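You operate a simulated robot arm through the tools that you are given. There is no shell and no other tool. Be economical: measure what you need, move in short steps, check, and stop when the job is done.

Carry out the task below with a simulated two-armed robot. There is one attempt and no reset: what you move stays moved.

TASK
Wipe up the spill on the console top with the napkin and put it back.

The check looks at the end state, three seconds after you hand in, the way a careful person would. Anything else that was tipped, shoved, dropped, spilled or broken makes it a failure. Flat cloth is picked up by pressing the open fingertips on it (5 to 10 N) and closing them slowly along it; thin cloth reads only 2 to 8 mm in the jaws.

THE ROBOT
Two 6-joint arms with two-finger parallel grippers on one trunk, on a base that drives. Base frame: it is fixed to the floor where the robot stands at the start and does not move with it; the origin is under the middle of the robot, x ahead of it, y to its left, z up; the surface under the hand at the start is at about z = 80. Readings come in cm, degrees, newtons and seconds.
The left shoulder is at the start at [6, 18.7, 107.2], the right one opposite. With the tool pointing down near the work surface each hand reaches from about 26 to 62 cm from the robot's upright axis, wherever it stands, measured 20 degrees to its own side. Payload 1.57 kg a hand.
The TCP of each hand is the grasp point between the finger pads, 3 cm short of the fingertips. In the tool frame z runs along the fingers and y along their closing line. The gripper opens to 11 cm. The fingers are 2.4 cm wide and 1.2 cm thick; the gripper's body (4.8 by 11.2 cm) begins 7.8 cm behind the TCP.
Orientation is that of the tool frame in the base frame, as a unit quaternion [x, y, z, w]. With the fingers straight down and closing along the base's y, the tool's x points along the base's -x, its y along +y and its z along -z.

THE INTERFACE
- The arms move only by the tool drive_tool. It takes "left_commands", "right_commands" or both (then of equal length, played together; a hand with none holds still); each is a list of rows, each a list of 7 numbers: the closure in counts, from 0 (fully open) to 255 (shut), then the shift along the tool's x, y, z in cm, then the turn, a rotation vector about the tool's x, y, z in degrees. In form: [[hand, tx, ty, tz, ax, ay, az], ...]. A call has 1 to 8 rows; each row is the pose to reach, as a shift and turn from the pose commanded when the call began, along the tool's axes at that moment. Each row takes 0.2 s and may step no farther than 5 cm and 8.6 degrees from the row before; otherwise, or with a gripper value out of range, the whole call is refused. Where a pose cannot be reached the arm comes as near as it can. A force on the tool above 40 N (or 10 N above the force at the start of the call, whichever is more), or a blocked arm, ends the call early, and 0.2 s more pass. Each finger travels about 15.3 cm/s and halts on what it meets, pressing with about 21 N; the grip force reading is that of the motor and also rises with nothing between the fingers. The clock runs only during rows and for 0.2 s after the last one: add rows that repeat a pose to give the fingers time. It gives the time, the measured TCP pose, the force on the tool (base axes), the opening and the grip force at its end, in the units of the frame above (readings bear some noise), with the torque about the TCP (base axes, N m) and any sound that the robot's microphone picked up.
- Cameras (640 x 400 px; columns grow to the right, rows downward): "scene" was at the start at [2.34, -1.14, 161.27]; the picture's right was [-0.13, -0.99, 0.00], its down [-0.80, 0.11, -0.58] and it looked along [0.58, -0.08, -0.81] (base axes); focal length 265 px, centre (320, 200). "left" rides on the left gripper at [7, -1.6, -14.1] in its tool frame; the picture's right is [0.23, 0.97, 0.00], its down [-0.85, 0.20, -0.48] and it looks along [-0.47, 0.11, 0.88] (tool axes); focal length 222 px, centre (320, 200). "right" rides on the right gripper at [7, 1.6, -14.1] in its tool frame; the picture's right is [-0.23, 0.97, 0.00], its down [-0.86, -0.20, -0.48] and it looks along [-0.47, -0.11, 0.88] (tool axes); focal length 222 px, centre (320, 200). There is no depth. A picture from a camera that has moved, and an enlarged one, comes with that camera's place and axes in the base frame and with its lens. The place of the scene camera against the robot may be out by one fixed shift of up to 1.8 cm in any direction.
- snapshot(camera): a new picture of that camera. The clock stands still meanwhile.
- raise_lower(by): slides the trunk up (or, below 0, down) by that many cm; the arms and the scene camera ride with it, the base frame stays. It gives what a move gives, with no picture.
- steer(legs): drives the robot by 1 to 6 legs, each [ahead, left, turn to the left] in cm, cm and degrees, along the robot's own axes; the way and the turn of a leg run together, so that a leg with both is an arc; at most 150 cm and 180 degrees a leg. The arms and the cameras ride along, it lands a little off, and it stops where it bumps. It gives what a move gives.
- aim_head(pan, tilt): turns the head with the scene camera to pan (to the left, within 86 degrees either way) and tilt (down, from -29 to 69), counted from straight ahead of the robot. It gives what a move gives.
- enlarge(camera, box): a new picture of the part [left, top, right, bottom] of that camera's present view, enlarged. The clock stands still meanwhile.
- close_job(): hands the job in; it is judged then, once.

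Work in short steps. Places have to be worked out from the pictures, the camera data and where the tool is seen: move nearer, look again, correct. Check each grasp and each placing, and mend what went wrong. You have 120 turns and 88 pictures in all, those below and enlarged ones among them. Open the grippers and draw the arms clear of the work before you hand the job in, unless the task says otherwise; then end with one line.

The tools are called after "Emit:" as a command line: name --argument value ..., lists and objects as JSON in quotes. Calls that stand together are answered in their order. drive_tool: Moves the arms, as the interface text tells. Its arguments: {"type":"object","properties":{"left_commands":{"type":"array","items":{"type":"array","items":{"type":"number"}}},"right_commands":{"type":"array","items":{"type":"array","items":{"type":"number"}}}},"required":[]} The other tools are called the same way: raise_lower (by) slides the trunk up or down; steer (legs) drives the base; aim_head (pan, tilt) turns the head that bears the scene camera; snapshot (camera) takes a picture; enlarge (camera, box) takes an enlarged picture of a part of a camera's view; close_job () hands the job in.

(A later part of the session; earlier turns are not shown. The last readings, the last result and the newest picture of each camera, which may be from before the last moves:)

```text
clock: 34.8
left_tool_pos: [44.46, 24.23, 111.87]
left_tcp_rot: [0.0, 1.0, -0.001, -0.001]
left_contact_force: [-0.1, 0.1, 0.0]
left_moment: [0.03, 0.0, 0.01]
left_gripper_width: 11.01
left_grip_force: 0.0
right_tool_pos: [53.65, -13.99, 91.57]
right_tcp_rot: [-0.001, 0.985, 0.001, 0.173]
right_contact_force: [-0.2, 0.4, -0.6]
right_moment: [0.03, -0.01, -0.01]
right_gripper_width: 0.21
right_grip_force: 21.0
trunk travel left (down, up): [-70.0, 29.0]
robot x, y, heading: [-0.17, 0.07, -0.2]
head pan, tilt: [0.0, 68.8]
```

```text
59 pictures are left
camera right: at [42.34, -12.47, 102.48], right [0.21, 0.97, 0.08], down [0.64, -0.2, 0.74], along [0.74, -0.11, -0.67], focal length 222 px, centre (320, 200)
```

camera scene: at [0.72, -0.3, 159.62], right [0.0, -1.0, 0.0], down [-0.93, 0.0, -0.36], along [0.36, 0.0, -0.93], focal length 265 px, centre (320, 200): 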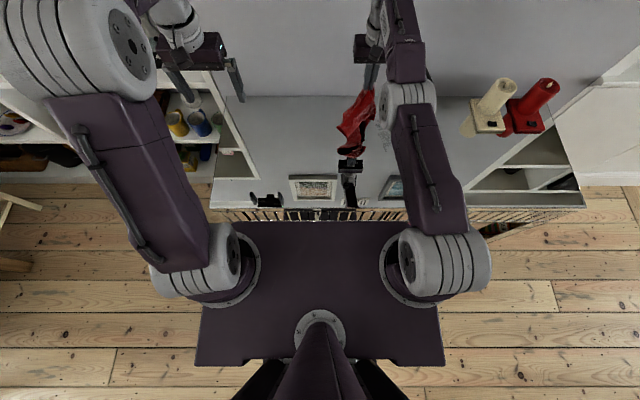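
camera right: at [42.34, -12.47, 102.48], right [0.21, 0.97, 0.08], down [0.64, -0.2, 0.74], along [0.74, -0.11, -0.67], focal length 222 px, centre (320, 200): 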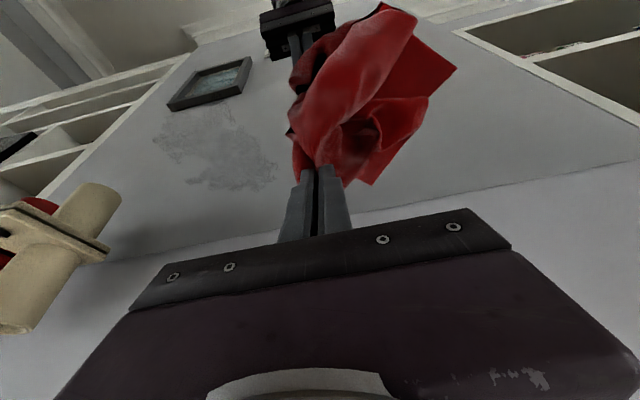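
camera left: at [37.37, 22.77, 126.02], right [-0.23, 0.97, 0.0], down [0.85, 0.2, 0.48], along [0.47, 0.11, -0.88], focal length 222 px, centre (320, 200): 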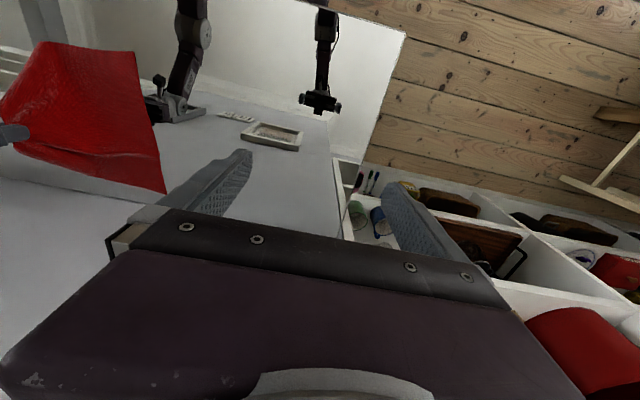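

Tilt works and the smear shows clearly: x 50–62, y −32 to −20. I lower onto its near-left corner.

Emit:
drive_tool --right_commands '[[255, 2.8, -3, 0.5, 0, 0, 0], [255, 3, -6, 2, 0, 0, 0], [255, 4.7, -6, 4.5, 0, 0, 0], [255, 5.4, -6, 5.9, 0, 0, 0], [255, 5.6, -6, 6.4, 0, 0, 0]]'

```text
clock: 36.0
left_tool_pos: [44.61, 24.41, 111.78]
left_tcp_rot: [0.0, 1.0, 0.0, 0.0]
left_contact_force: [-0.1, 0.8, -0.1]
left_moment: [0.04, 0.01, 0.0]
left_gripper_width: 10.99
left_grip_force: 0.0
right_tool_pos: [50.6, -20.51, 84.66]
right_tcp_rot: [0.002, 0.985, -0.011, 0.17]
right_contact_force: [0.6, 0.0, -0.3]
right_moment: [-0.01, -0.01, 0.01]
right_gripper_width: 0.18
right_grip_force: 21.0
right hand out of reach, approached as far as the arm can: row 3, 4, 5
trunk travel left (down, up): [-70.0, 29.0]
robot x, y, heading: [-0.1, -0.08, -0.2]
head pan, tilt: [0.0, 68.8]
```

It can't go lower with this tilt so near; I move forward to x≈55 and then down.

Emit:
drive_tool --right_commands '[[255, -2.3, 0, 0.8, 0, 0, 0], [255, -4.7, 0, 1.7, 0, 0, 0], [255, -4.4, 0, 2.5, 0, 0, 0], [255, -4.3, 0, 2.9, 0, 0, 0], [255, -4.3, 0, 2.9, 0, 0, 0]]'

```text
clock: 37.2
left_tool_pos: [44.47, 24.32, 111.86]
left_tcp_rot: [0.0, 1.0, 0.0, 0.001]
left_contact_force: [-0.2, -0.2, -0.6]
left_moment: [-0.03, -0.01, 0.02]
left_gripper_width: 11.02
left_grip_force: 0.0
right_tool_pos: [55.35, -20.49, 83.71]
right_tcp_rot: [0.001, 0.985, -0.001, 0.174]
right_contact_force: [0.6, -0.2, -0.3]
right_moment: [-0.01, 0.04, 0.01]
right_gripper_width: 0.23
right_grip_force: 21.1
trunk travel left (down, up): [-70.0, 29.0]
robot x, y, heading: [-0.26, -0.1, -0.1]
head pan, tilt: [0.0, 68.8]
```

Reachable here. Lower 0.5 cm to contact and stroke right.

Emit:
drive_tool --right_commands '[[255, 0.1, 0, 0.3, 0, 0, 0], [255, 0.17, 0, 0.47, 0, 0, 0], [255, 0.17, 0, 0.47, 0, 0, 0]]'

```text
clock: 38.0
left_tool_pos: [44.48, 24.34, 111.86]
left_tcp_rot: [0.0, 1.0, -0.001, 0.001]
left_contact_force: [-0.4, 1.7, 0.3]
left_moment: [-0.04, 0.03, 0.01]
left_gripper_width: 10.99
left_grip_force: 0.0
right_tool_pos: [55.46, -20.49, 83.38]
right_tcp_rot: [0.0, 0.984, 0.0, 0.176]
right_contact_force: [1.3, -0.2, 15.1]
right_moment: [0.01, -0.04, -0.01]
right_gripper_width: 0.19
right_grip_force: 21.3
trunk travel left (down, up): [-70.0, 29.0]
robot x, y, heading: [-0.23, 0.07, -0.1]
head pan, tilt: [0.0, 68.8]
```

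15 N — eased slightly, and I stroke lanes moving outward in x.

Emit:
drive_tool --right_commands '[[255, 0, -4, -0.07, 0, 0, 0], [255, 0, -8, -0.07, 0, 0, 0], [255, 0, -12.5, -0.07, 0, 0, 0], [255, -1.22, -12.5, 0.37, 0, 0, 0], [255, -1.22, -8.5, 0.37, 0, 0, 0], [255, -1.22, -4, 0.37, 0, 0, 0], [255, -1.22, 0.5, 0.37, 0, 0, 0], [255, -2.44, 0.5, 0.82, 0, 0, 0]]'

Emit:
drive_tool --right_commands '[[255, 0, -4, 0, 0, 0, 0], [255, 0, -8, 0, 0, 0, 0], [255, 0, -13, 0, 0, 0, 0], [255, -1.22, -13, 0.44, 0, 0, 0], [255, -1.22, -8.5, 0.44, 0, 0, 0], [255, -1.22, -4, 0.44, 0, 0, 0], [255, -1.22, 0.5, 0.44, 0, 0, 0], [255, -2.44, 0.5, 0.89, 0, 0, 0]]'

Emit:
drive_tool --right_commands '[[255, 0, -4, 0, 0, 0, 0], [255, 0, -8, 0, 0, 0, 0], [255, 0, -13, 0, 0, 0, 0], [255, -1.22, -13, 0.44, 0, 0, 0], [255, -1.22, -8.5, 0.44, 0, 0, 0], [255, -1.22, -4, 0.44, 0, 0, 0], [255, -1.22, 0.5, 0.44, 0, 0, 0]]'

Emit:
snapshot --camera "right"

```text
clock: 39.8
left_tool_pos: [44.09, 24.52, 111.93]
left_tcp_rot: [0.0, 1.0, -0.001, 0.002]
left_contact_force: [-0.1, 0.1, -0.4]
left_moment: [0.02, -0.03, 0.02]
left_gripper_width: 10.99
left_grip_force: 0.1
right_tool_pos: [57.85, -20.05, 83.22]
right_tcp_rot: [0.0, 0.984, -0.001, 0.176]
right_contact_force: [-5.2, 0.9, 21.2]
right_moment: [0.16, 0.17, 0.02]
right_gripper_width: 0.22
right_grip_force: 20.7
trunk travel left (down, up): [-70.0, 29.0]
robot x, y, heading: [0.14, 0.14, -0.0]
head pan, tilt: [0.0, 68.8]
```

```text
clock: 41.6
left_tool_pos: [44.53, 24.28, 111.87]
left_tcp_rot: [0.0, 1.0, 0.0, 0.001]
left_contact_force: [0.6, -0.4, -0.3]
left_moment: [0.02, 0.02, 0.01]
left_gripper_width: 10.97
left_grip_force: 0.0
right_tool_pos: [60.47, -19.51, 83.24]
right_tcp_rot: [0.0, 0.985, 0.0, 0.174]
right_contact_force: [-1.8, 0.9, 8.0]
right_moment: [0.04, 0.03, 0.01]
right_gripper_width: 0.2
right_grip_force: 21.1
trunk travel left (down, up): [-70.0, 29.0]
robot x, y, heading: [0.09, -0.15, -0.1]
head pan, tilt: [0.0, 68.8]
```

```text
clock: 43.2
left_tool_pos: [44.31, 24.46, 111.89]
left_tcp_rot: [0.0, 1.0, -0.001, 0.001]
left_contact_force: [-1.0, -0.2, 0.0]
left_moment: [0.0, -0.01, 0.02]
left_gripper_width: 10.97
left_grip_force: 0.1
right_tool_pos: [61.49, -19.16, 83.43]
right_tcp_rot: [0.0, 0.984, -0.001, 0.176]
right_contact_force: [0.4, -5.7, 23.6]
right_moment: [-0.09, -0.01, -0.01]
right_gripper_width: 0.22
right_grip_force: 21.1
trunk travel left (down, up): [-70.0, 29.0]
robot x, y, heading: [-0.44, -0.12, -0.0]
head pan, tilt: [0.0, 68.8]
```

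```text
58 pictures are left
camera right: at [50.16, -17.55, 94.26], right [0.21, 0.97, 0.08], down [0.64, -0.2, 0.75], along [0.74, -0.11, -0.66], focal length 222 px, centre (320, 200)
```

right: 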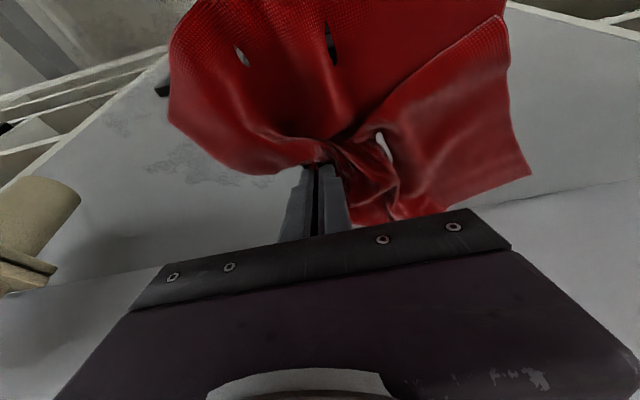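

I lift to see the state of the spill and the cloth.

Emit:
drive_tool --right_commands '[[255, 1.4, 0, -3.7, 0, 0, 0], [255, 4, 2, -7, 0, 0, 0], [255, 6, 5, -9, 0, 0, 0], [255, 6, 8, -9, 0, 0, 0]]'

Emit:
snapshot --camera "right"

Emit:
enlarge --camera "right" --box '[120, 60, 320, 220]'

```text
clock: 44.2
left_tool_pos: [44.53, 24.41, 111.71]
left_tcp_rot: [0.0, 1.0, -0.001, 0.0]
left_contact_force: [-0.7, -0.2, 0.0]
left_moment: [0.02, 0.0, 0.0]
left_gripper_width: 10.99
left_grip_force: 0.0
right_tool_pos: [52.97, -11.03, 89.54]
right_tcp_rot: [0.0, 0.985, 0.0, 0.174]
right_contact_force: [-0.7, -0.2, 0.6]
right_moment: [-0.02, 0.01, -0.02]
right_gripper_width: 0.19
right_grip_force: 20.4
trunk travel left (down, up): [-70.0, 29.0]
robot x, y, heading: [0.23, 0.06, 0.2]
head pan, tilt: [0.0, 68.8]
```

```text
57 pictures are left
camera right: at [41.59, -9.35, 100.47], right [0.21, 0.97, 0.08], down [0.64, -0.2, 0.74], along [0.74, -0.11, -0.67], focal length 222 px, centre (320, 200)
```

right: 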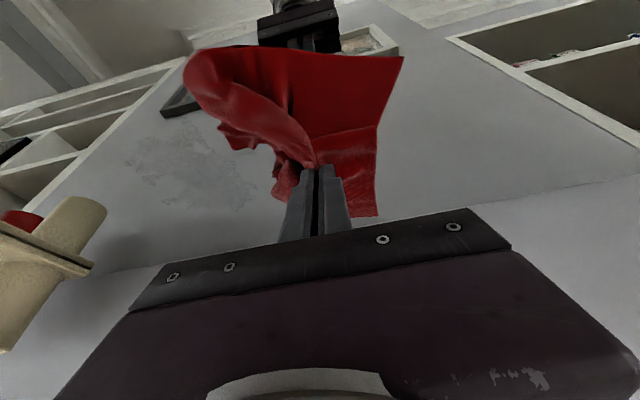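

```text
2.50 times, centred on (220, 140) of right
camera zoom: at [41.59, -9.35, 100.47], right [0.21, 0.97, 0.08], down [0.64, -0.2, 0.74], along [0.74, -0.11, -0.67], focal length 555 px, centre (570, 350)
```

zoom: 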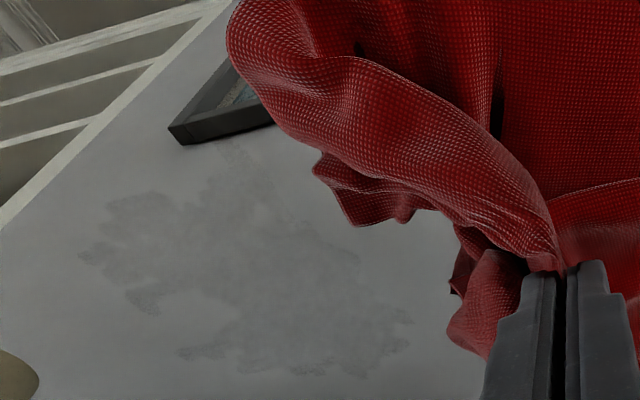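

Much fainter, cloth intact. Another round of lanes with moderate pressure.

Emit:
drive_tool --right_commands '[[255, -1.88, -4, 0.68, 0, 0, 0], [255, -1.88, -8.5, 0.68, 0, 0, 0], [255, -0.8, -8.5, 3.6, 0, 0, 0], [255, 0, -8.5, 5.9, 0, 0, 0], [255, 0.24, -8.5, 6.5, 0, 0, 0], [255, 0.24, -8.5, 6.5, 0, 0, 0]]'

Emit:
drive_tool --right_commands '[[255, 0, -4, 0, 0, 0, 0], [255, 0, -8, 0, 0, 0, 0], [255, 0, -13, 0, 0, 0, 0], [255, -1.22, -13, 0.44, 0, 0, 0], [255, -1.22, -8.5, 0.44, 0, 0, 0], [255, -1.22, -4, 0.44, 0, 0, 0], [255, -1.22, 0, 0.44, 0, 0, 0], [255, -2.44, 0, 0.89, 0, 0, 0]]'

Emit:
drive_tool --right_commands '[[255, 0, -4, 0, 0, 0, 0], [255, 0, -8, 0, 0, 0, 0], [255, 0, -13, 0, 0, 0, 0], [255, -1.22, -13, 0.44, 0, 0, 0], [255, -1.22, -8.5, 0.44, 0, 0, 0], [255, -1.22, -4, 0.44, 0, 0, 0], [255, -1.22, 0, 0.44, 0, 0, 0], [255, -2.44, 0, 0.89, 0, 0, 0]]'

Emit:
drive_tool --right_commands '[[255, 0, -4, 0, 0, 0, 0], [255, 0, -8, 0, 0, 0, 0], [255, 0, -13, 0, 0, 0, 0], [255, -1, -13, 0.36, 0, 0, 0], [255, -1, -8.5, 0.36, 0, 0, 0], [255, -1, -4, 0.36, 0, 0, 0], [255, -1, 0, 0.36, 0, 0, 0]]'

Emit:
drive_tool --right_commands '[[255, 1.4, 0, -3.7, 0, 0, 0], [255, 4, 2, -7, 0, 0, 0], [255, 6, 5, -9, 0, 0, 0], [255, 6, 8, -9, 0, 0, 0]]'

Emit:
snapshot --camera "right"

```text
clock: 45.6
left_tool_pos: [44.43, 24.37, 111.95]
left_tcp_rot: [0.0, 1.0, -0.001, 0.001]
left_contact_force: [1.0, -0.7, 0.9]
left_moment: [0.0, 0.01, 0.0]
left_gripper_width: 10.98
left_grip_force: 0.1
right_tool_pos: [55.07, -19.57, 83.54]
right_tcp_rot: [-0.001, 0.985, 0.0, 0.175]
right_contact_force: [-0.9, -0.6, 9.9]
right_moment: [0.0, 0.07, 0.01]
right_gripper_width: 0.23
right_grip_force: 20.6
trunk travel left (down, up): [-70.0, 29.0]
robot x, y, heading: [-0.28, -0.0, 0.0]
head pan, tilt: [0.0, 68.8]
```

```text
clock: 47.4
left_tool_pos: [44.46, 24.38, 111.79]
left_tcp_rot: [0.0, 1.0, 0.0, 0.0]
left_contact_force: [-0.8, -0.7, 1.3]
left_moment: [-0.04, -0.01, 0.01]
left_gripper_width: 10.96
left_grip_force: 0.0
right_tool_pos: [57.66, -19.58, 83.56]
right_tcp_rot: [0.0, 0.985, 0.0, 0.173]
right_contact_force: [-0.2, 0.2, 1.5]
right_moment: [-0.01, 0.06, -0.04]
right_gripper_width: 0.21
right_grip_force: 21.4
trunk travel left (down, up): [-70.0, 29.0]
robot x, y, heading: [0.15, -0.01, 0.1]
head pan, tilt: [0.0, 68.8]
```

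```text
clock: 49.2
left_tool_pos: [44.56, 24.27, 111.76]
left_tcp_rot: [0.0, 1.0, -0.001, -0.001]
left_contact_force: [0.6, 0.2, 0.3]
left_moment: [0.02, 0.0, -0.04]
left_gripper_width: 10.98
left_grip_force: 0.1
right_tool_pos: [60.45, -19.82, 83.47]
right_tcp_rot: [-0.001, 0.985, -0.001, 0.174]
right_contact_force: [-0.8, 0.4, 2.2]
right_moment: [0.04, 0.02, 0.0]
right_gripper_width: 0.2
right_grip_force: 21.2
trunk travel left (down, up): [-70.0, 29.0]
robot x, y, heading: [0.21, -0.11, -0.0]
head pan, tilt: [0.0, 68.8]
```

```text
clock: 50.8
left_tool_pos: [44.45, 24.45, 111.78]
left_tcp_rot: [0.0, 1.0, 0.0, 0.0]
left_contact_force: [-0.1, 0.0, -0.4]
left_moment: [-0.03, 0.04, 0.01]
left_gripper_width: 10.97
left_grip_force: 0.0
right_tool_pos: [61.58, -19.73, 83.34]
right_tcp_rot: [0.0, 0.985, 0.0, 0.174]
right_contact_force: [0.3, -0.8, 4.3]
right_moment: [-0.06, 0.01, 0.02]
right_gripper_width: 0.19
right_grip_force: 20.9
trunk travel left (down, up): [-70.0, 29.0]
robot x, y, heading: [0.13, -0.18, -0.2]
head pan, tilt: [0.0, 68.8]
```

```text
clock: 51.8
left_tool_pos: [44.57, 24.36, 111.67]
left_tcp_rot: [0.0, 1.0, -0.001, 0.001]
left_contact_force: [-0.5, 0.1, -0.2]
left_moment: [0.01, 0.0, 0.02]
left_gripper_width: 10.99
left_grip_force: 0.0
right_tool_pos: [52.6, -11.46, 89.8]
right_tcp_rot: [0.001, 0.985, -0.001, 0.173]
right_contact_force: [0.0, -0.9, -0.2]
right_moment: [0.01, 0.03, -0.05]
right_gripper_width: 0.2
right_grip_force: 21.2
trunk travel left (down, up): [-70.0, 29.0]
robot x, y, heading: [0.08, 0.57, 0.1]
head pan, tilt: [0.0, 68.8]
```

```text
55 pictures are left
camera right: at [41.22, -9.9, 100.78], right [0.21, 0.97, 0.08], down [0.64, -0.2, 0.74], along [0.74, -0.11, -0.67], focal length 222 px, centre (320, 200)
```

right: 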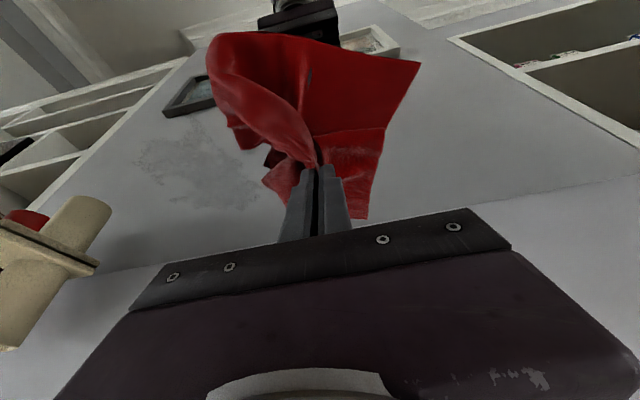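

Fainter still. Now untilt and cover the nearer part (x 49–57), pressing about 10 N.

Emit:
drive_tool --right_commands '[[255, 1, -3, -0.4, 0, 7, 0], [255, 2.35, -6, -0.85, 0, 14, 0], [255, 2.35, -8.5, -0.85, 0, 20, 0]]'

Emit:
drive_tool --right_commands '[[255, 0.5, 0, 3, 0, 0, 0], [255, 1, 0, 5.5, 0, 0, 0], [255, 1, 0, 6.3, 0, 0, 0], [255, 1, 0, 6.5, 0, 0, 0]]'

```text
clock: 52.6
left_tool_pos: [44.56, 24.32, 111.8]
left_tcp_rot: [0.0, 1.0, 0.0, 0.0]
left_contact_force: [-0.6, 0.1, -0.6]
left_moment: [0.02, 0.01, -0.02]
left_gripper_width: 11.03
left_grip_force: 0.1
right_tool_pos: [50.27, -20.12, 89.85]
right_tcp_rot: [0.0, 1.0, 0.001, -0.002]
right_contact_force: [0.4, -0.6, -0.5]
right_moment: [0.03, 0.01, -0.01]
right_gripper_width: 0.2
right_grip_force: 21.3
trunk travel left (down, up): [-70.0, 29.0]
robot x, y, heading: [0.11, 0.21, 0.0]
head pan, tilt: [0.0, 68.8]
```

```text
clock: 53.6
left_tool_pos: [44.45, 24.38, 111.97]
left_tcp_rot: [0.0, 1.0, -0.001, 0.001]
left_contact_force: [0.1, 0.6, 0.0]
left_moment: [0.03, 0.01, -0.01]
left_gripper_width: 10.99
left_grip_force: 0.1
right_tool_pos: [49.18, -19.88, 83.32]
right_tcp_rot: [0.001, 1.0, 0.0, 0.002]
right_contact_force: [-0.5, 1.7, 14.5]
right_moment: [0.07, 0.0, 0.01]
right_gripper_width: 0.21
right_grip_force: 20.6
trunk travel left (down, up): [-70.0, 29.0]
robot x, y, heading: [0.21, -0.2, 0.2]
head pan, tilt: [0.0, 68.8]
```

Contact 14 N. Lanes across y, stepping x from 49 to 57.

Emit:
drive_tool --right_commands '[[255, 0, -4, 0, 0, 0, 0], [255, 0, -8, 0, 0, 0, 0], [255, 0, -13, 0, 0, 0, 0], [255, -1.4, -13, 0, 0, 0, 0], [255, -1.4, -8.5, 0, 0, 0, 0], [255, -1.4, -4, 0, 0, 0, 0], [255, -1.4, 0, 0, 0, 0, 0], [255, -2.8, 0, 0, 0, 0, 0]]'

Emit:
drive_tool --right_commands '[[255, 0, -4, 0, 0, 0, 0], [255, 0, -8, 0, 0, 0, 0], [255, 0, -13, 0, 0, 0, 0], [255, -1.4, -13, 0, 0, 0, 0], [255, -1.4, -8.5, 0, 0, 0, 0], [255, -1.4, -4, 0, 0, 0, 0], [255, -1.4, 0, 0, 0, 0, 0], [255, -2.8, 0, 0, 0, 0, 0]]'

Emit:
drive_tool --right_commands '[[255, 0, -4, 0, 0, 0, 0], [255, 0, -8, 0, 0, 0, 0], [255, 0, -12, 0, 0, 0, 0], [255, -1.4, -12, 0, 0, 0, 0], [255, -1.4, -8.5, 0, 0, 0, 0], [255, -1.4, -4, 0, 0, 0, 0], [255, -1.4, 0, 0, 0, 0, 0]]'

Emit:
drive_tool --right_commands '[[255, 0, 0, -4, 0, 0, 0], [255, 2, 3, -7, 0, 0, 0], [255, 4, 6, -7, 0, -7, 0], [255, 4, 9, -7, 0, -14, 0], [255, 4, 9, -7, 0, -20, 0]]'

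Emit:
snapshot --camera "right"

```text
clock: 55.4
left_tool_pos: [44.16, 24.45, 111.98]
left_tcp_rot: [0.0, 1.0, 0.0, 0.001]
left_contact_force: [-0.5, -1.4, 0.4]
left_moment: [-0.02, 0.04, 0.01]
left_gripper_width: 10.99
left_grip_force: 0.0
right_tool_pos: [51.72, -19.95, 83.29]
right_tcp_rot: [0.0, 1.0, 0.0, 0.001]
right_contact_force: [-5.3, 1.6, 23.8]
right_moment: [0.1, 0.13, -0.03]
right_gripper_width: 0.21
right_grip_force: 21.0
trunk travel left (down, up): [-70.0, 29.0]
robot x, y, heading: [-0.01, -0.16, 0.1]
head pan, tilt: [0.0, 68.8]
```

```text
clock: 57.2
left_tool_pos: [44.46, 24.44, 111.83]
left_tcp_rot: [0.0, 1.0, -0.001, 0.0]
left_contact_force: [-0.1, -0.7, -0.4]
left_moment: [0.01, -0.02, 0.03]
left_gripper_width: 10.99
left_grip_force: 0.1
right_tool_pos: [54.72, -20.19, 83.43]
right_tcp_rot: [0.0, 1.0, -0.001, -0.001]
right_contact_force: [-0.2, 0.2, 3.5]
right_moment: [0.04, 0.05, 0.0]
right_gripper_width: 0.2
right_grip_force: 21.2
trunk travel left (down, up): [-70.0, 29.0]
robot x, y, heading: [-0.01, -0.01, -0.1]
head pan, tilt: [0.0, 68.8]
```

```text
clock: 58.8
left_tool_pos: [44.56, 24.37, 111.8]
left_tcp_rot: [0.0, 1.0, -0.001, -0.001]
left_contact_force: [0.1, 0.4, 0.3]
left_moment: [0.03, -0.02, 0.01]
left_gripper_width: 11.0
left_grip_force: 0.1
right_tool_pos: [56.14, -20.2, 83.29]
right_tcp_rot: [0.001, 1.0, -0.001, -0.001]
right_contact_force: [-0.1, -1.2, 2.1]
right_moment: [-0.04, 0.02, 0.0]
right_gripper_width: 0.21
right_grip_force: 20.7
trunk travel left (down, up): [-70.0, 29.0]
robot x, y, heading: [-0.0, -0.02, 0.0]
head pan, tilt: [0.0, 68.8]
```

```text
clock: 60.0
left_tool_pos: [44.43, 24.36, 111.97]
left_tcp_rot: [0.0, 1.0, 0.0, 0.0]
left_contact_force: [-0.1, 0.6, -0.5]
left_moment: [0.02, -0.01, 0.0]
left_gripper_width: 10.99
left_grip_force: 0.2
right_tool_pos: [52.22, -11.18, 90.45]
right_tcp_rot: [0.0, 0.985, 0.0, 0.174]
right_contact_force: [0.3, 0.3, 1.0]
right_moment: [0.01, -0.01, -0.02]
right_gripper_width: 0.2
right_grip_force: 20.7
trunk travel left (down, up): [-70.0, 29.0]
robot x, y, heading: [-0.41, -0.08, -0.3]
head pan, tilt: [0.0, 68.8]
```

```text
54 pictures are left
camera right: at [40.83, -9.56, 101.45], right [0.21, 0.97, 0.08], down [0.64, -0.2, 0.74], along [0.74, -0.11, -0.66], focal length 222 px, centre (320, 200)
```

right: 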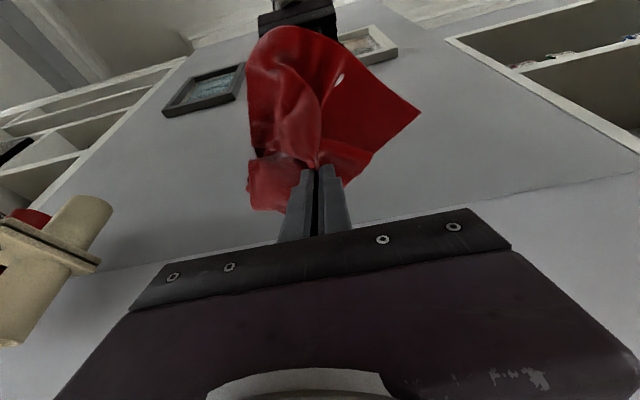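

The smear looks gone; I zoom in to confirm.

Emit:
enlarge --camera "right" --box '[100, 80, 300, 220]'

Emit:
enlarge --camera "scene" --box '[320, 80, 480, 180]'

```text
2.86 times, centred on (200, 150) of right
camera zoom: at [40.83, -9.56, 101.45], right [0.21, 0.97, 0.08], down [0.64, -0.2, 0.74], along [0.74, -0.11, -0.66], focal length 635 px, centre (663, 343)
```

zoom: 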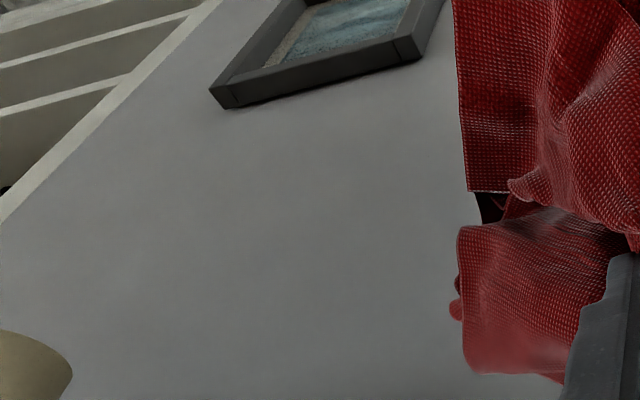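

```text
4.00 times, centred on (400, 130) of scene
camera zoom: at [0.67, -0.22, 159.62], right [0.0, -1.0, 0.0], down [-0.93, 0.0, -0.36], along [0.36, 0.0, -0.93], focal length 1060 px, centre (0, 480)
```

zoom: 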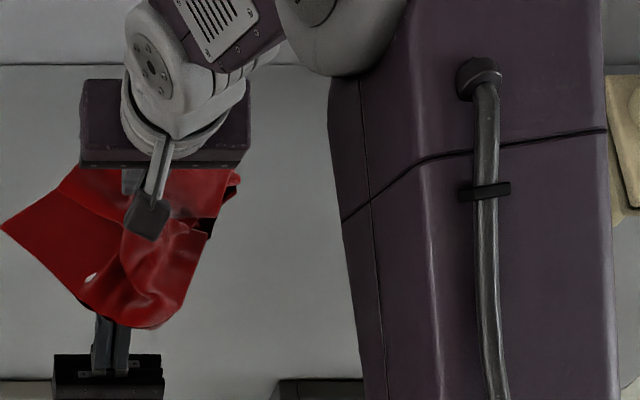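

The top is clean. Now I raise the napkin so it hangs free, over (48, 5), ready to lay it out leftward-to-right.

Emit:
drive_tool --right_commands '[[255, 0.5, 2, -3, 0, 7, 0], [255, 0.5, 5, -6, 0, 14, 0], [255, 0, 8, -9, 0, 20, 0], [255, -0.3, 11, -12, 0, 20, 0], [255, -0.3, 14, -13, 0, 20, 0], [255, -0.3, 16, -13, 0, 20, 0], [255, -0.3, 16, -13, 0, 20, 0]]'

Emit:
snapshot --camera "scene"

Emit:
snapshot --camera "left"

```text
clock: 61.6
left_tool_pos: [44.51, 24.33, 111.95]
left_tcp_rot: [0.0, 1.0, 0.0, 0.0]
left_contact_force: [-0.2, 0.4, 0.2]
left_moment: [0.01, 0.02, -0.03]
left_gripper_width: 11.0
left_grip_force: 0.1
right_tool_pos: [48.44, 4.85, 102.87]
right_tcp_rot: [0.0, 1.0, 0.001, 0.0]
right_contact_force: [0.4, 0.2, 0.6]
right_moment: [-0.01, -0.03, -0.05]
right_gripper_width: 0.2
right_grip_force: 20.9
trunk travel left (down, up): [-70.0, 29.0]
robot x, y, heading: [0.39, 0.18, -0.1]
head pan, tilt: [0.0, 68.8]
```

```text
51 pictures are left
camera scene: at [0.66, -0.22, 159.62], right [0.0, -1.0, 0.0], down [-0.93, 0.0, -0.36], along [0.36, 0.0, -0.93], focal length 265 px, centre (320, 200)
```

scene: 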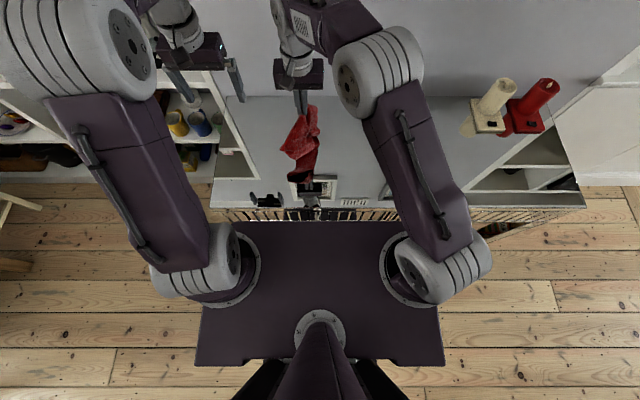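

```text
50 pictures are left
camera left: at [37.33, 22.7, 126.05], right [-0.23, 0.97, 0.0], down [0.85, 0.2, 0.48], along [0.47, 0.11, -0.88], focal length 222 px, centre (320, 200)
```

left: 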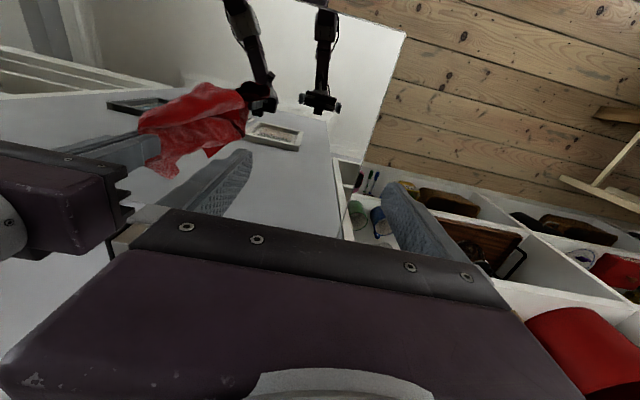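

I lower it while drawing it slowly to the right, so it trails out to the left.

Emit:
drive_tool --right_commands '[[255, 0, 0, 1.2, 0, 0, 0], [255, 0, -0.5, 2.4, 0, 0, 0], [255, 0, -1.5, 3.6, 0, 0, 0], [255, 0, -2.5, 4.8, 0, 0, 0], [255, 0, -3.5, 6, 0, 0, 0], [255, 0, -4.5, 7.2, 0, 0, 0], [255, 0, -5.7, 8.4, 0, 0, 0], [255, 0, -7, 9.6, 0, 0, 0]]'

Emit:
drive_tool --right_commands '[[255, 0, -1.5, 1.2, 0, 0, 0], [255, 0, -3, 2.4, 0, 0, 0], [255, 0, -4.5, 3.6, 0, 0, 0], [255, 0, -6, 4.8, 0, 0, 0], [255, 0, -8, 6, 0, 0, 0], [255, 0, -10, 7.2, 0, 0, 0], [255, 0, -12.5, 8.4, 0, 0, 0], [255, 0, -15, 9, 0, 0, 0]]'

Emit:
snapshot --camera "scene"

Emit:
snapshot --camera "right"

```text
clock: 63.4
left_tool_pos: [44.58, 24.43, 111.82]
left_tcp_rot: [0.0, 1.0, 0.0, 0.0]
left_contact_force: [0.5, 0.1, 0.1]
left_moment: [0.01, 0.01, -0.02]
left_gripper_width: 11.0
left_grip_force: 0.1
right_tool_pos: [48.09, -2.19, 92.81]
right_tcp_rot: [0.0, 1.0, 0.0, 0.0]
right_contact_force: [0.2, 0.8, 0.3]
right_moment: [-0.03, -0.02, -0.02]
right_gripper_width: 0.21
right_grip_force: 20.5
trunk travel left (down, up): [-70.0, 29.0]
robot x, y, heading: [-0.09, -0.48, 0.1]
head pan, tilt: [0.0, 68.8]
```

```text
clock: 65.2
left_tool_pos: [44.61, 24.33, 111.82]
left_tcp_rot: [0.0, 1.0, 0.0, 0.0]
left_contact_force: [-0.5, -0.6, -0.7]
left_moment: [0.01, 0.0, 0.01]
left_gripper_width: 11.0
left_grip_force: 0.0
right_tool_pos: [48.28, -17.39, 83.8]
right_tcp_rot: [0.0, 1.0, 0.001, 0.0]
right_contact_force: [-0.1, 1.0, 1.1]
right_moment: [0.01, -0.01, -0.01]
right_gripper_width: 0.18
right_grip_force: 21.0
trunk travel left (down, up): [-70.0, 29.0]
robot x, y, heading: [-0.49, -0.04, -0.0]
head pan, tilt: [0.0, 68.8]
```

```text
49 pictures are left
camera scene: at [0.7, -0.27, 159.63], right [0.0, -1.0, 0.0], down [-0.93, 0.0, -0.36], along [0.36, 0.0, -0.93], focal length 265 px, centre (320, 200)
```

scene: 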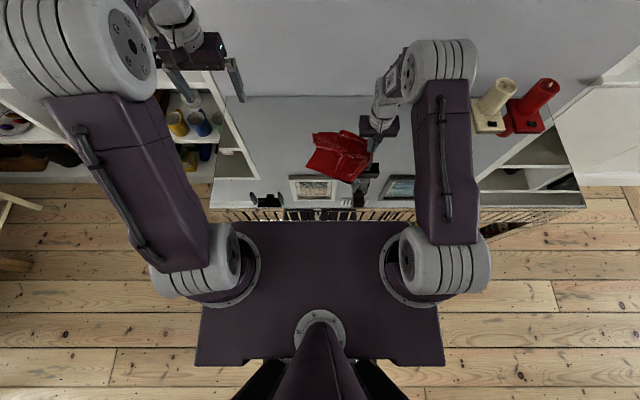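

```text
48 pictures are left
camera right: at [41.29, -15.73, 98.03], right [0.23, 0.97, 0.0], down [0.85, -0.2, 0.48], along [0.47, -0.11, -0.88], focal length 222 px, centre (320, 200)
```

right: 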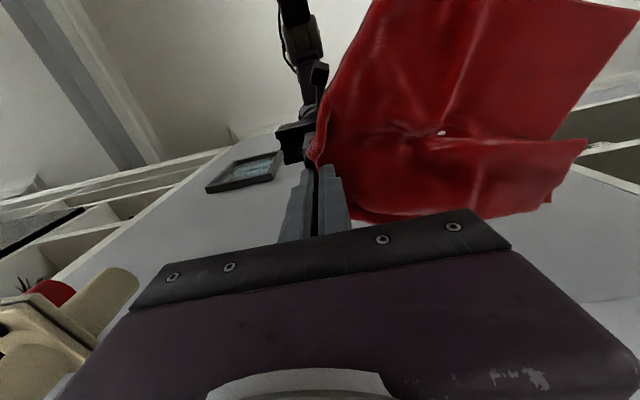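

The napkin trails to the left, partly folded. I zoom in to see the folds.

Emit:
enlarge --camera "scene" --box '[290, 110, 400, 200]'

Emit:
enlarge --camera "left" --box '[0, 0, 260, 220]'

```text
4.44 times, centred on (345, 155) of scene
camera zoom: at [0.7, -0.27, 159.63], right [0.0, -1.0, 0.0], down [-0.93, 0.0, -0.36], along [0.36, 0.0, -0.93], focal length 1177 px, centre (209, 400)
```

zoom: 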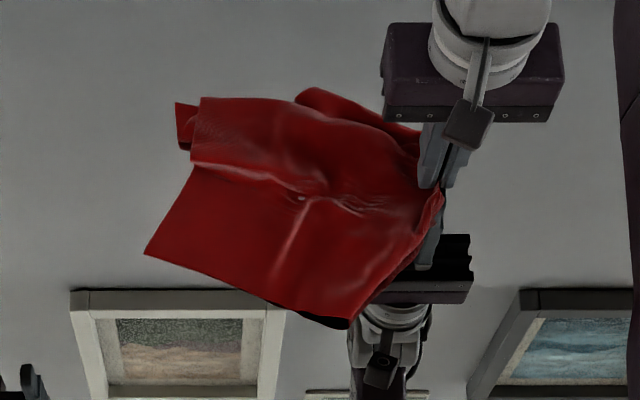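

```text
1.82 times, centred on (130, 110) of left
camera zoom: at [37.36, 22.67, 126.05], right [-0.23, 0.97, 0.0], down [0.85, 0.2, 0.48], along [0.47, 0.11, -0.88], focal length 404 px, centre (666, 364)
```

zoom: 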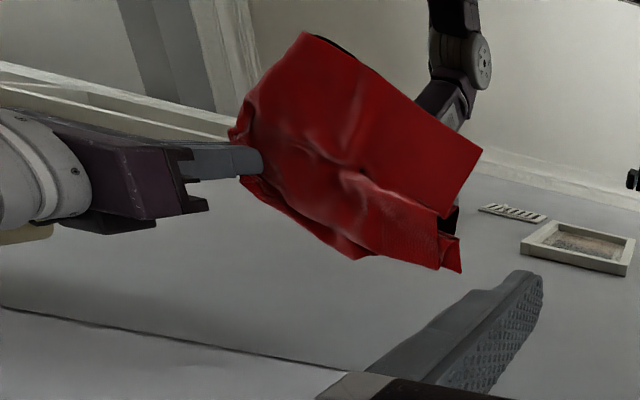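

The far part is folded under. Best fix: let go, look, then take two corners with both hands and re-lay it. I open gently and back the right hand off.

Emit:
drive_tool --right_commands '[[255, 0, 0, 0.4, 0, 0, 0], [215, 0, 0, 0.4, 0, 0, 0], [190, 0, 0, 0.2, 0, 0, 0], [180, 0, 0, -3, 0, 0, 0], [150, 0, -3, -6, 0, 0, 0], [128, 2, -7, -9, 0, 0, 0], [128, 4, -10, -12, 0, 0, 0], [128, 4, -14, -14, 0, 0, 0]]'

Emit:
enlarge --camera "scene" --box '[280, 100, 420, 200]'

Emit:
snapshot --camera "right"

```text
refused: row 6 steps farther than a row can; nothing moved
```

```text
4.00 times, centred on (350, 150) of scene
camera zoom: at [0.7, -0.27, 159.63], right [0.0, -1.0, 0.0], down [-0.93, 0.0, -0.36], along [0.36, 0.0, -0.93], focal length 1060 px, centre (200, 400)
```

zoom: 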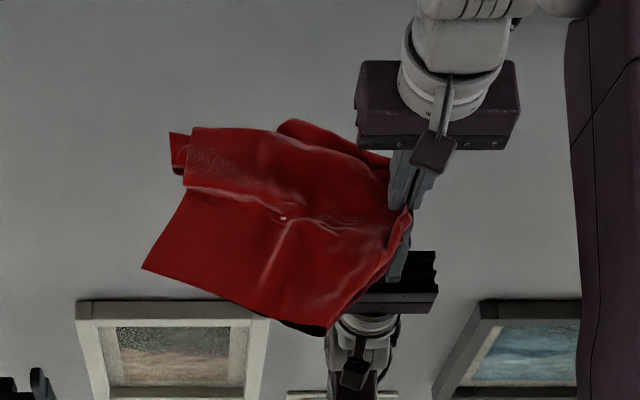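

```text
44 pictures are left
camera right: at [41.29, -15.73, 98.03], right [0.23, 0.97, 0.0], down [0.85, -0.2, 0.48], along [0.47, -0.11, -0.88], focal length 222 px, centre (320, 200)
```

right: 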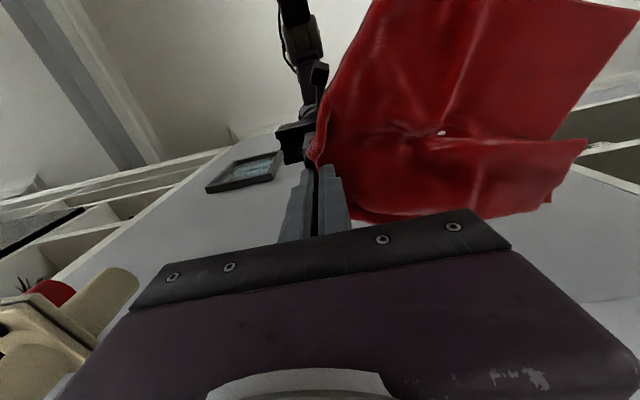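

I resend the release with smaller steps.

Emit:
drive_tool --right_commands '[[255, 0, 0, 0.3, 0, 0, 0], [215, 0, 0, 0.3, 0, 0, 0], [190, 0, 0, 0.1, 0, 0, 0], [180, 0, 0, -3, 0, 0, 0], [150, 0, -2, -6, 0, 0, 0], [128, 1, -5, -9, 0, 0, 0], [128, 2, -8, -12, 0, 0, 0], [128, 2, -12, -14, 0, 0, 0]]'

Emit:
enlarge --camera "scene" --box '[280, 100, 420, 200]'

Emit:
snapshot --camera "right"

```text
clock: 67.0
left_tool_pos: [44.47, 24.36, 111.79]
left_tcp_rot: [0.0, 1.0, 0.0, -0.001]
left_contact_force: [0.9, -0.8, 0.6]
left_moment: [0.02, -0.01, 0.01]
left_gripper_width: 11.0
left_grip_force: 0.0
right_tool_pos: [46.13, -29.14, 97.79]
right_tcp_rot: [0.0, 1.0, 0.001, 0.001]
right_contact_force: [-0.8, -0.1, 0.0]
right_moment: [0.02, 0.0, -0.03]
right_gripper_width: 5.51
right_grip_force: 0.0
trunk travel left (down, up): [-70.0, 29.0]
robot x, y, heading: [-0.06, -0.25, 0.0]
head pan, tilt: [0.0, 68.8]
```

```text
4.00 times, centred on (350, 150) of scene
camera zoom: at [0.71, -0.37, 159.62], right [0.0, -1.0, 0.0], down [-0.93, 0.0, -0.36], along [0.36, 0.0, -0.93], focal length 1060 px, centre (200, 400)
```

zoom: 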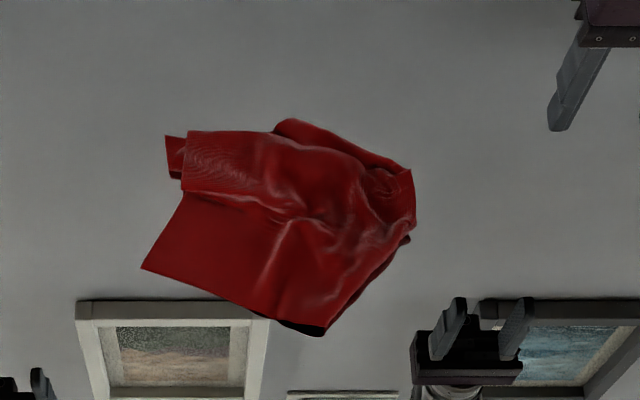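

```text
42 pictures are left
camera right: at [39.24, -27.55, 111.96], right [0.23, 0.97, 0.0], down [0.86, -0.2, 0.48], along [0.47, -0.11, -0.88], focal length 222 px, centre (320, 200)
```

right: 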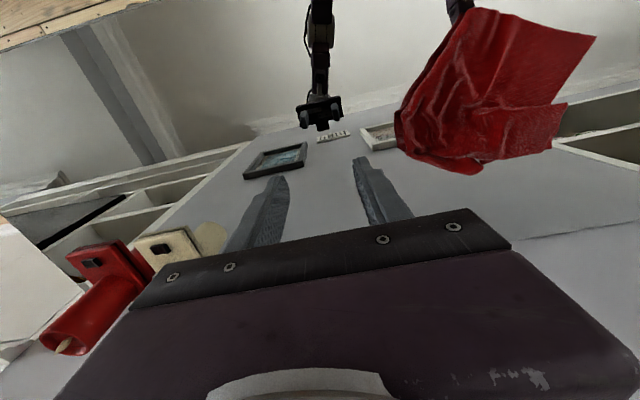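

I bring the left hand closer to look at the folds.

Emit:
drive_tool --left_commands '[[0, 1.5, -4, 1, 0, 0, 0], [0, 3, -8, 2, 0, 0, 0], [0, 4, -12, 3, 0, 0, 0], [0, 4, -15, 3, 0, 0, 0]]'

Emit:
enlarge --camera "left" --box '[120, 0, 400, 200]'

```text
clock: 68.0
left_tool_pos: [40.45, 9.43, 108.82]
left_tcp_rot: [-0.001, 1.0, 0.0, 0.001]
left_contact_force: [0.1, -0.1, 0.2]
left_moment: [0.0, -0.01, 0.02]
left_gripper_width: 10.97
left_grip_force: 0.0
right_tool_pos: [46.13, -29.21, 97.7]
right_tcp_rot: [0.0, 1.0, 0.001, 0.0]
right_contact_force: [-0.5, 0.2, -0.6]
right_moment: [0.05, -0.01, 0.0]
right_gripper_width: 5.49
right_grip_force: 0.0
trunk travel left (down, up): [-70.0, 29.0]
robot x, y, heading: [-0.01, -0.15, -0.2]
head pan, tilt: [0.0, 68.8]
```

```text
2.00 times, centred on (260, 100) of left
camera zoom: at [33.4, 7.69, 122.97], right [-0.23, 0.97, 0.0], down [0.85, 0.2, 0.48], along [0.47, 0.11, -0.88], focal length 444 px, centre (440, 400)
```

zoom: 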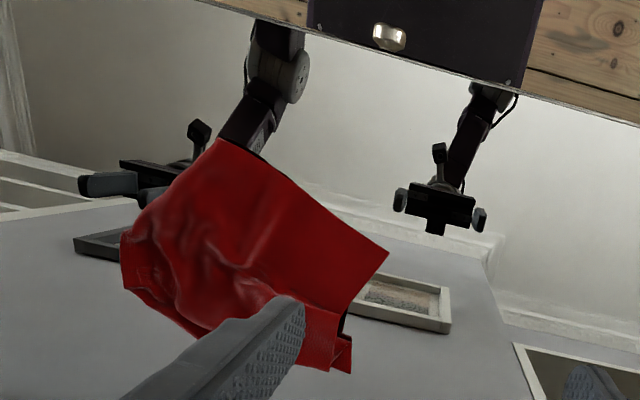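

The napkin is pleated in an accordion; its near-left corner lies free at about (42.5, 4.9). I take that corner with the left hand: approach above (42.6, 1.8), fingers 4 cm open.

Emit:
drive_tool --left_commands '[[60, -1, -4, 2, 0, 0, 0], [120, -2.1, -7.6, 5, 0, 0, 0], [162, -2.1, -7.6, 10, 0, 0, 0], [162, -2.1, -7.6, 14, 0, 0, 0], [162, -2.1, -7.6, 17, 0, 0, 0]]'

Emit:
snapshot --camera "left"

Emit:
enlarge --camera "scene" --box '[280, 100, 420, 200]'

```text
clock: 69.2
left_tool_pos: [42.54, 1.89, 91.49]
left_tcp_rot: [0.001, 1.0, 0.0, 0.0]
left_contact_force: [0.9, 0.2, -0.2]
left_moment: [-0.01, -0.01, -0.03]
left_gripper_width: 4.04
left_grip_force: 0.0
right_tool_pos: [46.18, -29.12, 97.84]
right_tcp_rot: [0.0, 1.0, 0.0, 0.0]
right_contact_force: [-0.9, -0.6, -0.6]
right_moment: [-0.02, 0.01, 0.01]
right_gripper_width: 5.49
right_grip_force: 0.0
trunk travel left (down, up): [-70.0, 29.0]
robot x, y, heading: [-0.39, 0.23, -0.2]
head pan, tilt: [0.0, 68.8]
```

```text
40 pictures are left
camera left: at [35.32, 0.31, 105.76], right [-0.23, 0.97, 0.0], down [0.85, 0.2, 0.48], along [0.47, 0.11, -0.88], focal length 222 px, centre (320, 200)
```

left: 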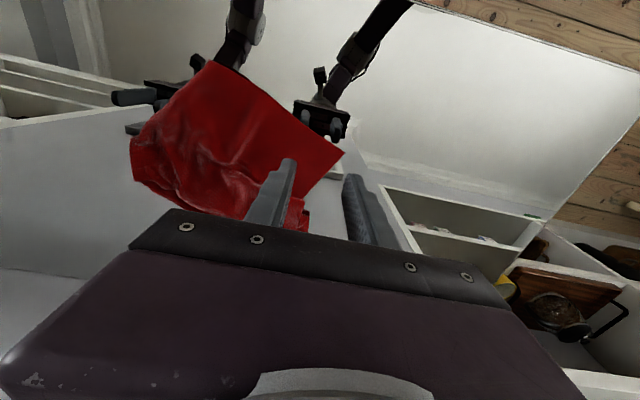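

```text
4.00 times, centred on (350, 150) of scene
camera zoom: at [0.78, -0.22, 159.63], right [0.0, -1.0, 0.0], down [-0.93, 0.0, -0.36], along [0.36, 0.0, -0.93], focal length 1060 px, centre (200, 400)
```

zoom: 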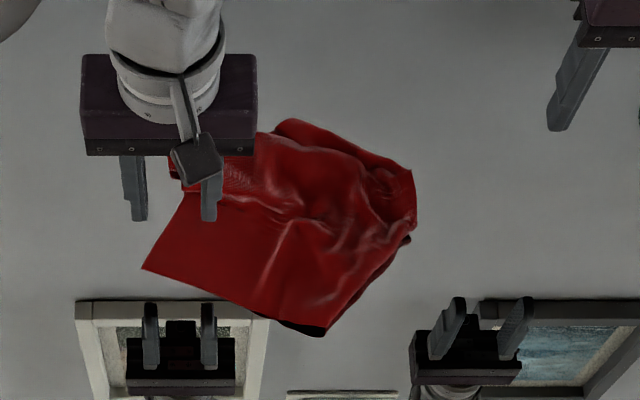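

The left finger would land right on the corner's tip; I shift 1.1 cm right and descend.

Emit:
drive_tool --left_commands '[[162, 0, -1.1, 3, 0, 0, 0], [162, 0, -1.1, 6, 0, 0, 0], [162, 0, -1.1, 7.7, 0, 0, 0], [162, 0, -1.1, 8.1, 0, 0, 0], [162, 0, -1.1, 8.3, 0, 0, 0]]'

```text
clock: 70.4
left_tool_pos: [42.4, 0.89, 83.18]
left_tcp_rot: [0.0, 1.0, 0.0, -0.001]
left_contact_force: [-0.7, 0.0, -0.4]
left_moment: [-0.01, 0.0, -0.02]
left_gripper_width: 4.01
left_grip_force: 0.1
right_tool_pos: [46.06, -29.03, 97.78]
right_tcp_rot: [-0.001, 1.0, 0.0, 0.0]
right_contact_force: [0.1, 0.3, 0.1]
right_moment: [0.0, 0.0, 0.0]
right_gripper_width: 5.47
right_grip_force: 0.0
trunk travel left (down, up): [-70.0, 29.0]
robot x, y, heading: [-0.05, -0.28, -0.3]
head pan, tilt: [0.0, 68.8]
```

Not yet in contact; a touch lower.

Emit:
drive_tool --left_commands '[[162, 0, 0, 0.15, 0, 0, 0], [162, 0, 0, 0.25, 0, 0, 0], [162, 0, 0, 0.25, 0, 0, 0]]'

```text
clock: 71.2
left_tool_pos: [42.49, 0.89, 83.14]
left_tcp_rot: [0.0, 1.0, 0.0, 0.001]
left_contact_force: [-0.6, -1.3, 9.3]
left_moment: [0.11, -0.03, 0.02]
left_gripper_width: 3.98
left_grip_force: 0.1
right_tool_pos: [46.18, -29.1, 97.78]
right_tcp_rot: [0.0, 1.0, 0.0, 0.0]
right_contact_force: [-0.2, -0.1, 0.1]
right_moment: [-0.03, 0.03, 0.0]
right_gripper_width: 5.49
right_grip_force: 0.1
trunk travel left (down, up): [-70.0, 29.0]
robot x, y, heading: [-0.19, 0.28, -0.2]
head pan, tilt: [0.0, 68.8]
```

9 N — good. Close slowly, then lift a little.

Emit:
drive_tool --left_commands '[[175, 0, 0, 0, 0, 0, 0], [188, 0, 0, 0, 0, 0, 0], [201, 0, 0, 0, 0, 0, 0], [214, 0, 0, 0, 0, 0, 0], [228, 0, 0, 0, 0, 0, 0], [242, 0, 0, 0, 0, 0, 0], [255, 0, 0, 0, 0, 0, 0], [255, 0, 0, 0, 0, 0, 0]]'

Emit:
drive_tool --left_commands '[[255, 0, 0, -1, 0, 0, 0], [255, 0, 1, -3, 0, 0, 0], [255, 1, 4, -6, 0, 0, 0], [255, 2, 7, -9, 0, 0, 0], [255, 3, 10, -11, 0, 0, 0]]'

Emit:
snapshot --camera "left"

Emit:
enlarge --camera "scene" --box '[240, 100, 420, 210]'

Emit:
enlarge --camera "right" --box '[320, 0, 640, 200]'

```text
clock: 73.0
left_tool_pos: [42.43, 0.82, 83.05]
left_tcp_rot: [0.0, 1.0, 0.0, 0.002]
left_contact_force: [0.5, 0.1, 14.9]
left_moment: [0.07, 0.03, 0.02]
left_gripper_width: 0.23
left_grip_force: 21.0
right_tool_pos: [46.17, -29.02, 97.92]
right_tcp_rot: [0.0, 1.0, 0.0, 0.002]
right_contact_force: [-0.8, 0.5, -0.4]
right_moment: [0.0, 0.0, 0.01]
right_gripper_width: 5.46
right_grip_force: 0.0
trunk travel left (down, up): [-70.0, 29.0]
robot x, y, heading: [0.05, 0.03, -0.1]
head pan, tilt: [0.0, 68.8]
```

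```text
clock: 74.2
left_tool_pos: [39.25, 10.85, 94.33]
left_tcp_rot: [0.0, 1.0, 0.0, -0.001]
left_contact_force: [0.0, 0.2, 0.0]
left_moment: [0.0, -0.03, 0.0]
left_gripper_width: 0.21
left_grip_force: 20.9
right_tool_pos: [46.08, -28.88, 97.8]
right_tcp_rot: [0.001, 1.0, 0.0, 0.0]
right_contact_force: [-0.4, -0.1, 0.8]
right_moment: [-0.01, 0.01, 0.0]
right_gripper_width: 5.47
right_grip_force: 0.1
trunk travel left (down, up): [-70.0, 29.0]
robot x, y, heading: [0.1, -0.1, 0.2]
head pan, tilt: [0.0, 68.8]
```

```text
38 pictures are left
camera left: at [32.16, 9.23, 108.47], right [-0.23, 0.97, 0.0], down [0.85, 0.2, 0.48], along [0.47, 0.11, -0.88], focal length 222 px, centre (320, 200)
```

left: 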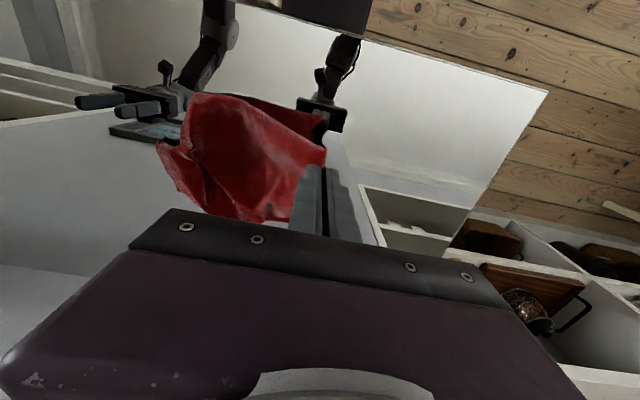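

```text
3.56 times, centred on (330, 155) of scene
camera zoom: at [0.62, -0.07, 159.62], right [0.0, -1.0, 0.0], down [-0.93, 0.0, -0.36], along [0.36, 0.0, -0.93], focal length 942 px, centre (284, 360)
```

zoom: 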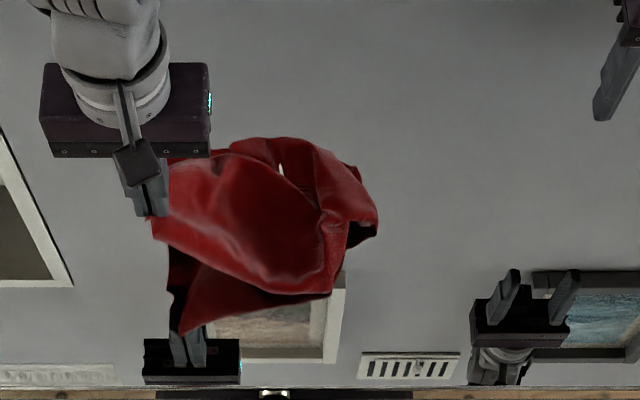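

```text
2.00 times, centred on (480, 100) of right
camera zoom: at [39.19, -27.31, 112.02], right [0.23, 0.97, 0.0], down [0.85, -0.2, 0.48], along [0.47, -0.11, -0.88], focal length 444 px, centre (0, 400)
```

zoom: 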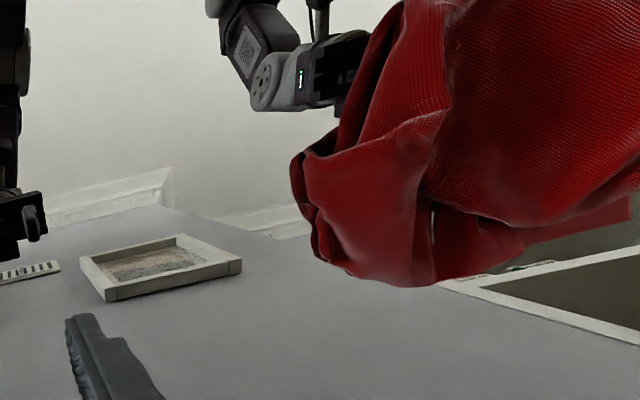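

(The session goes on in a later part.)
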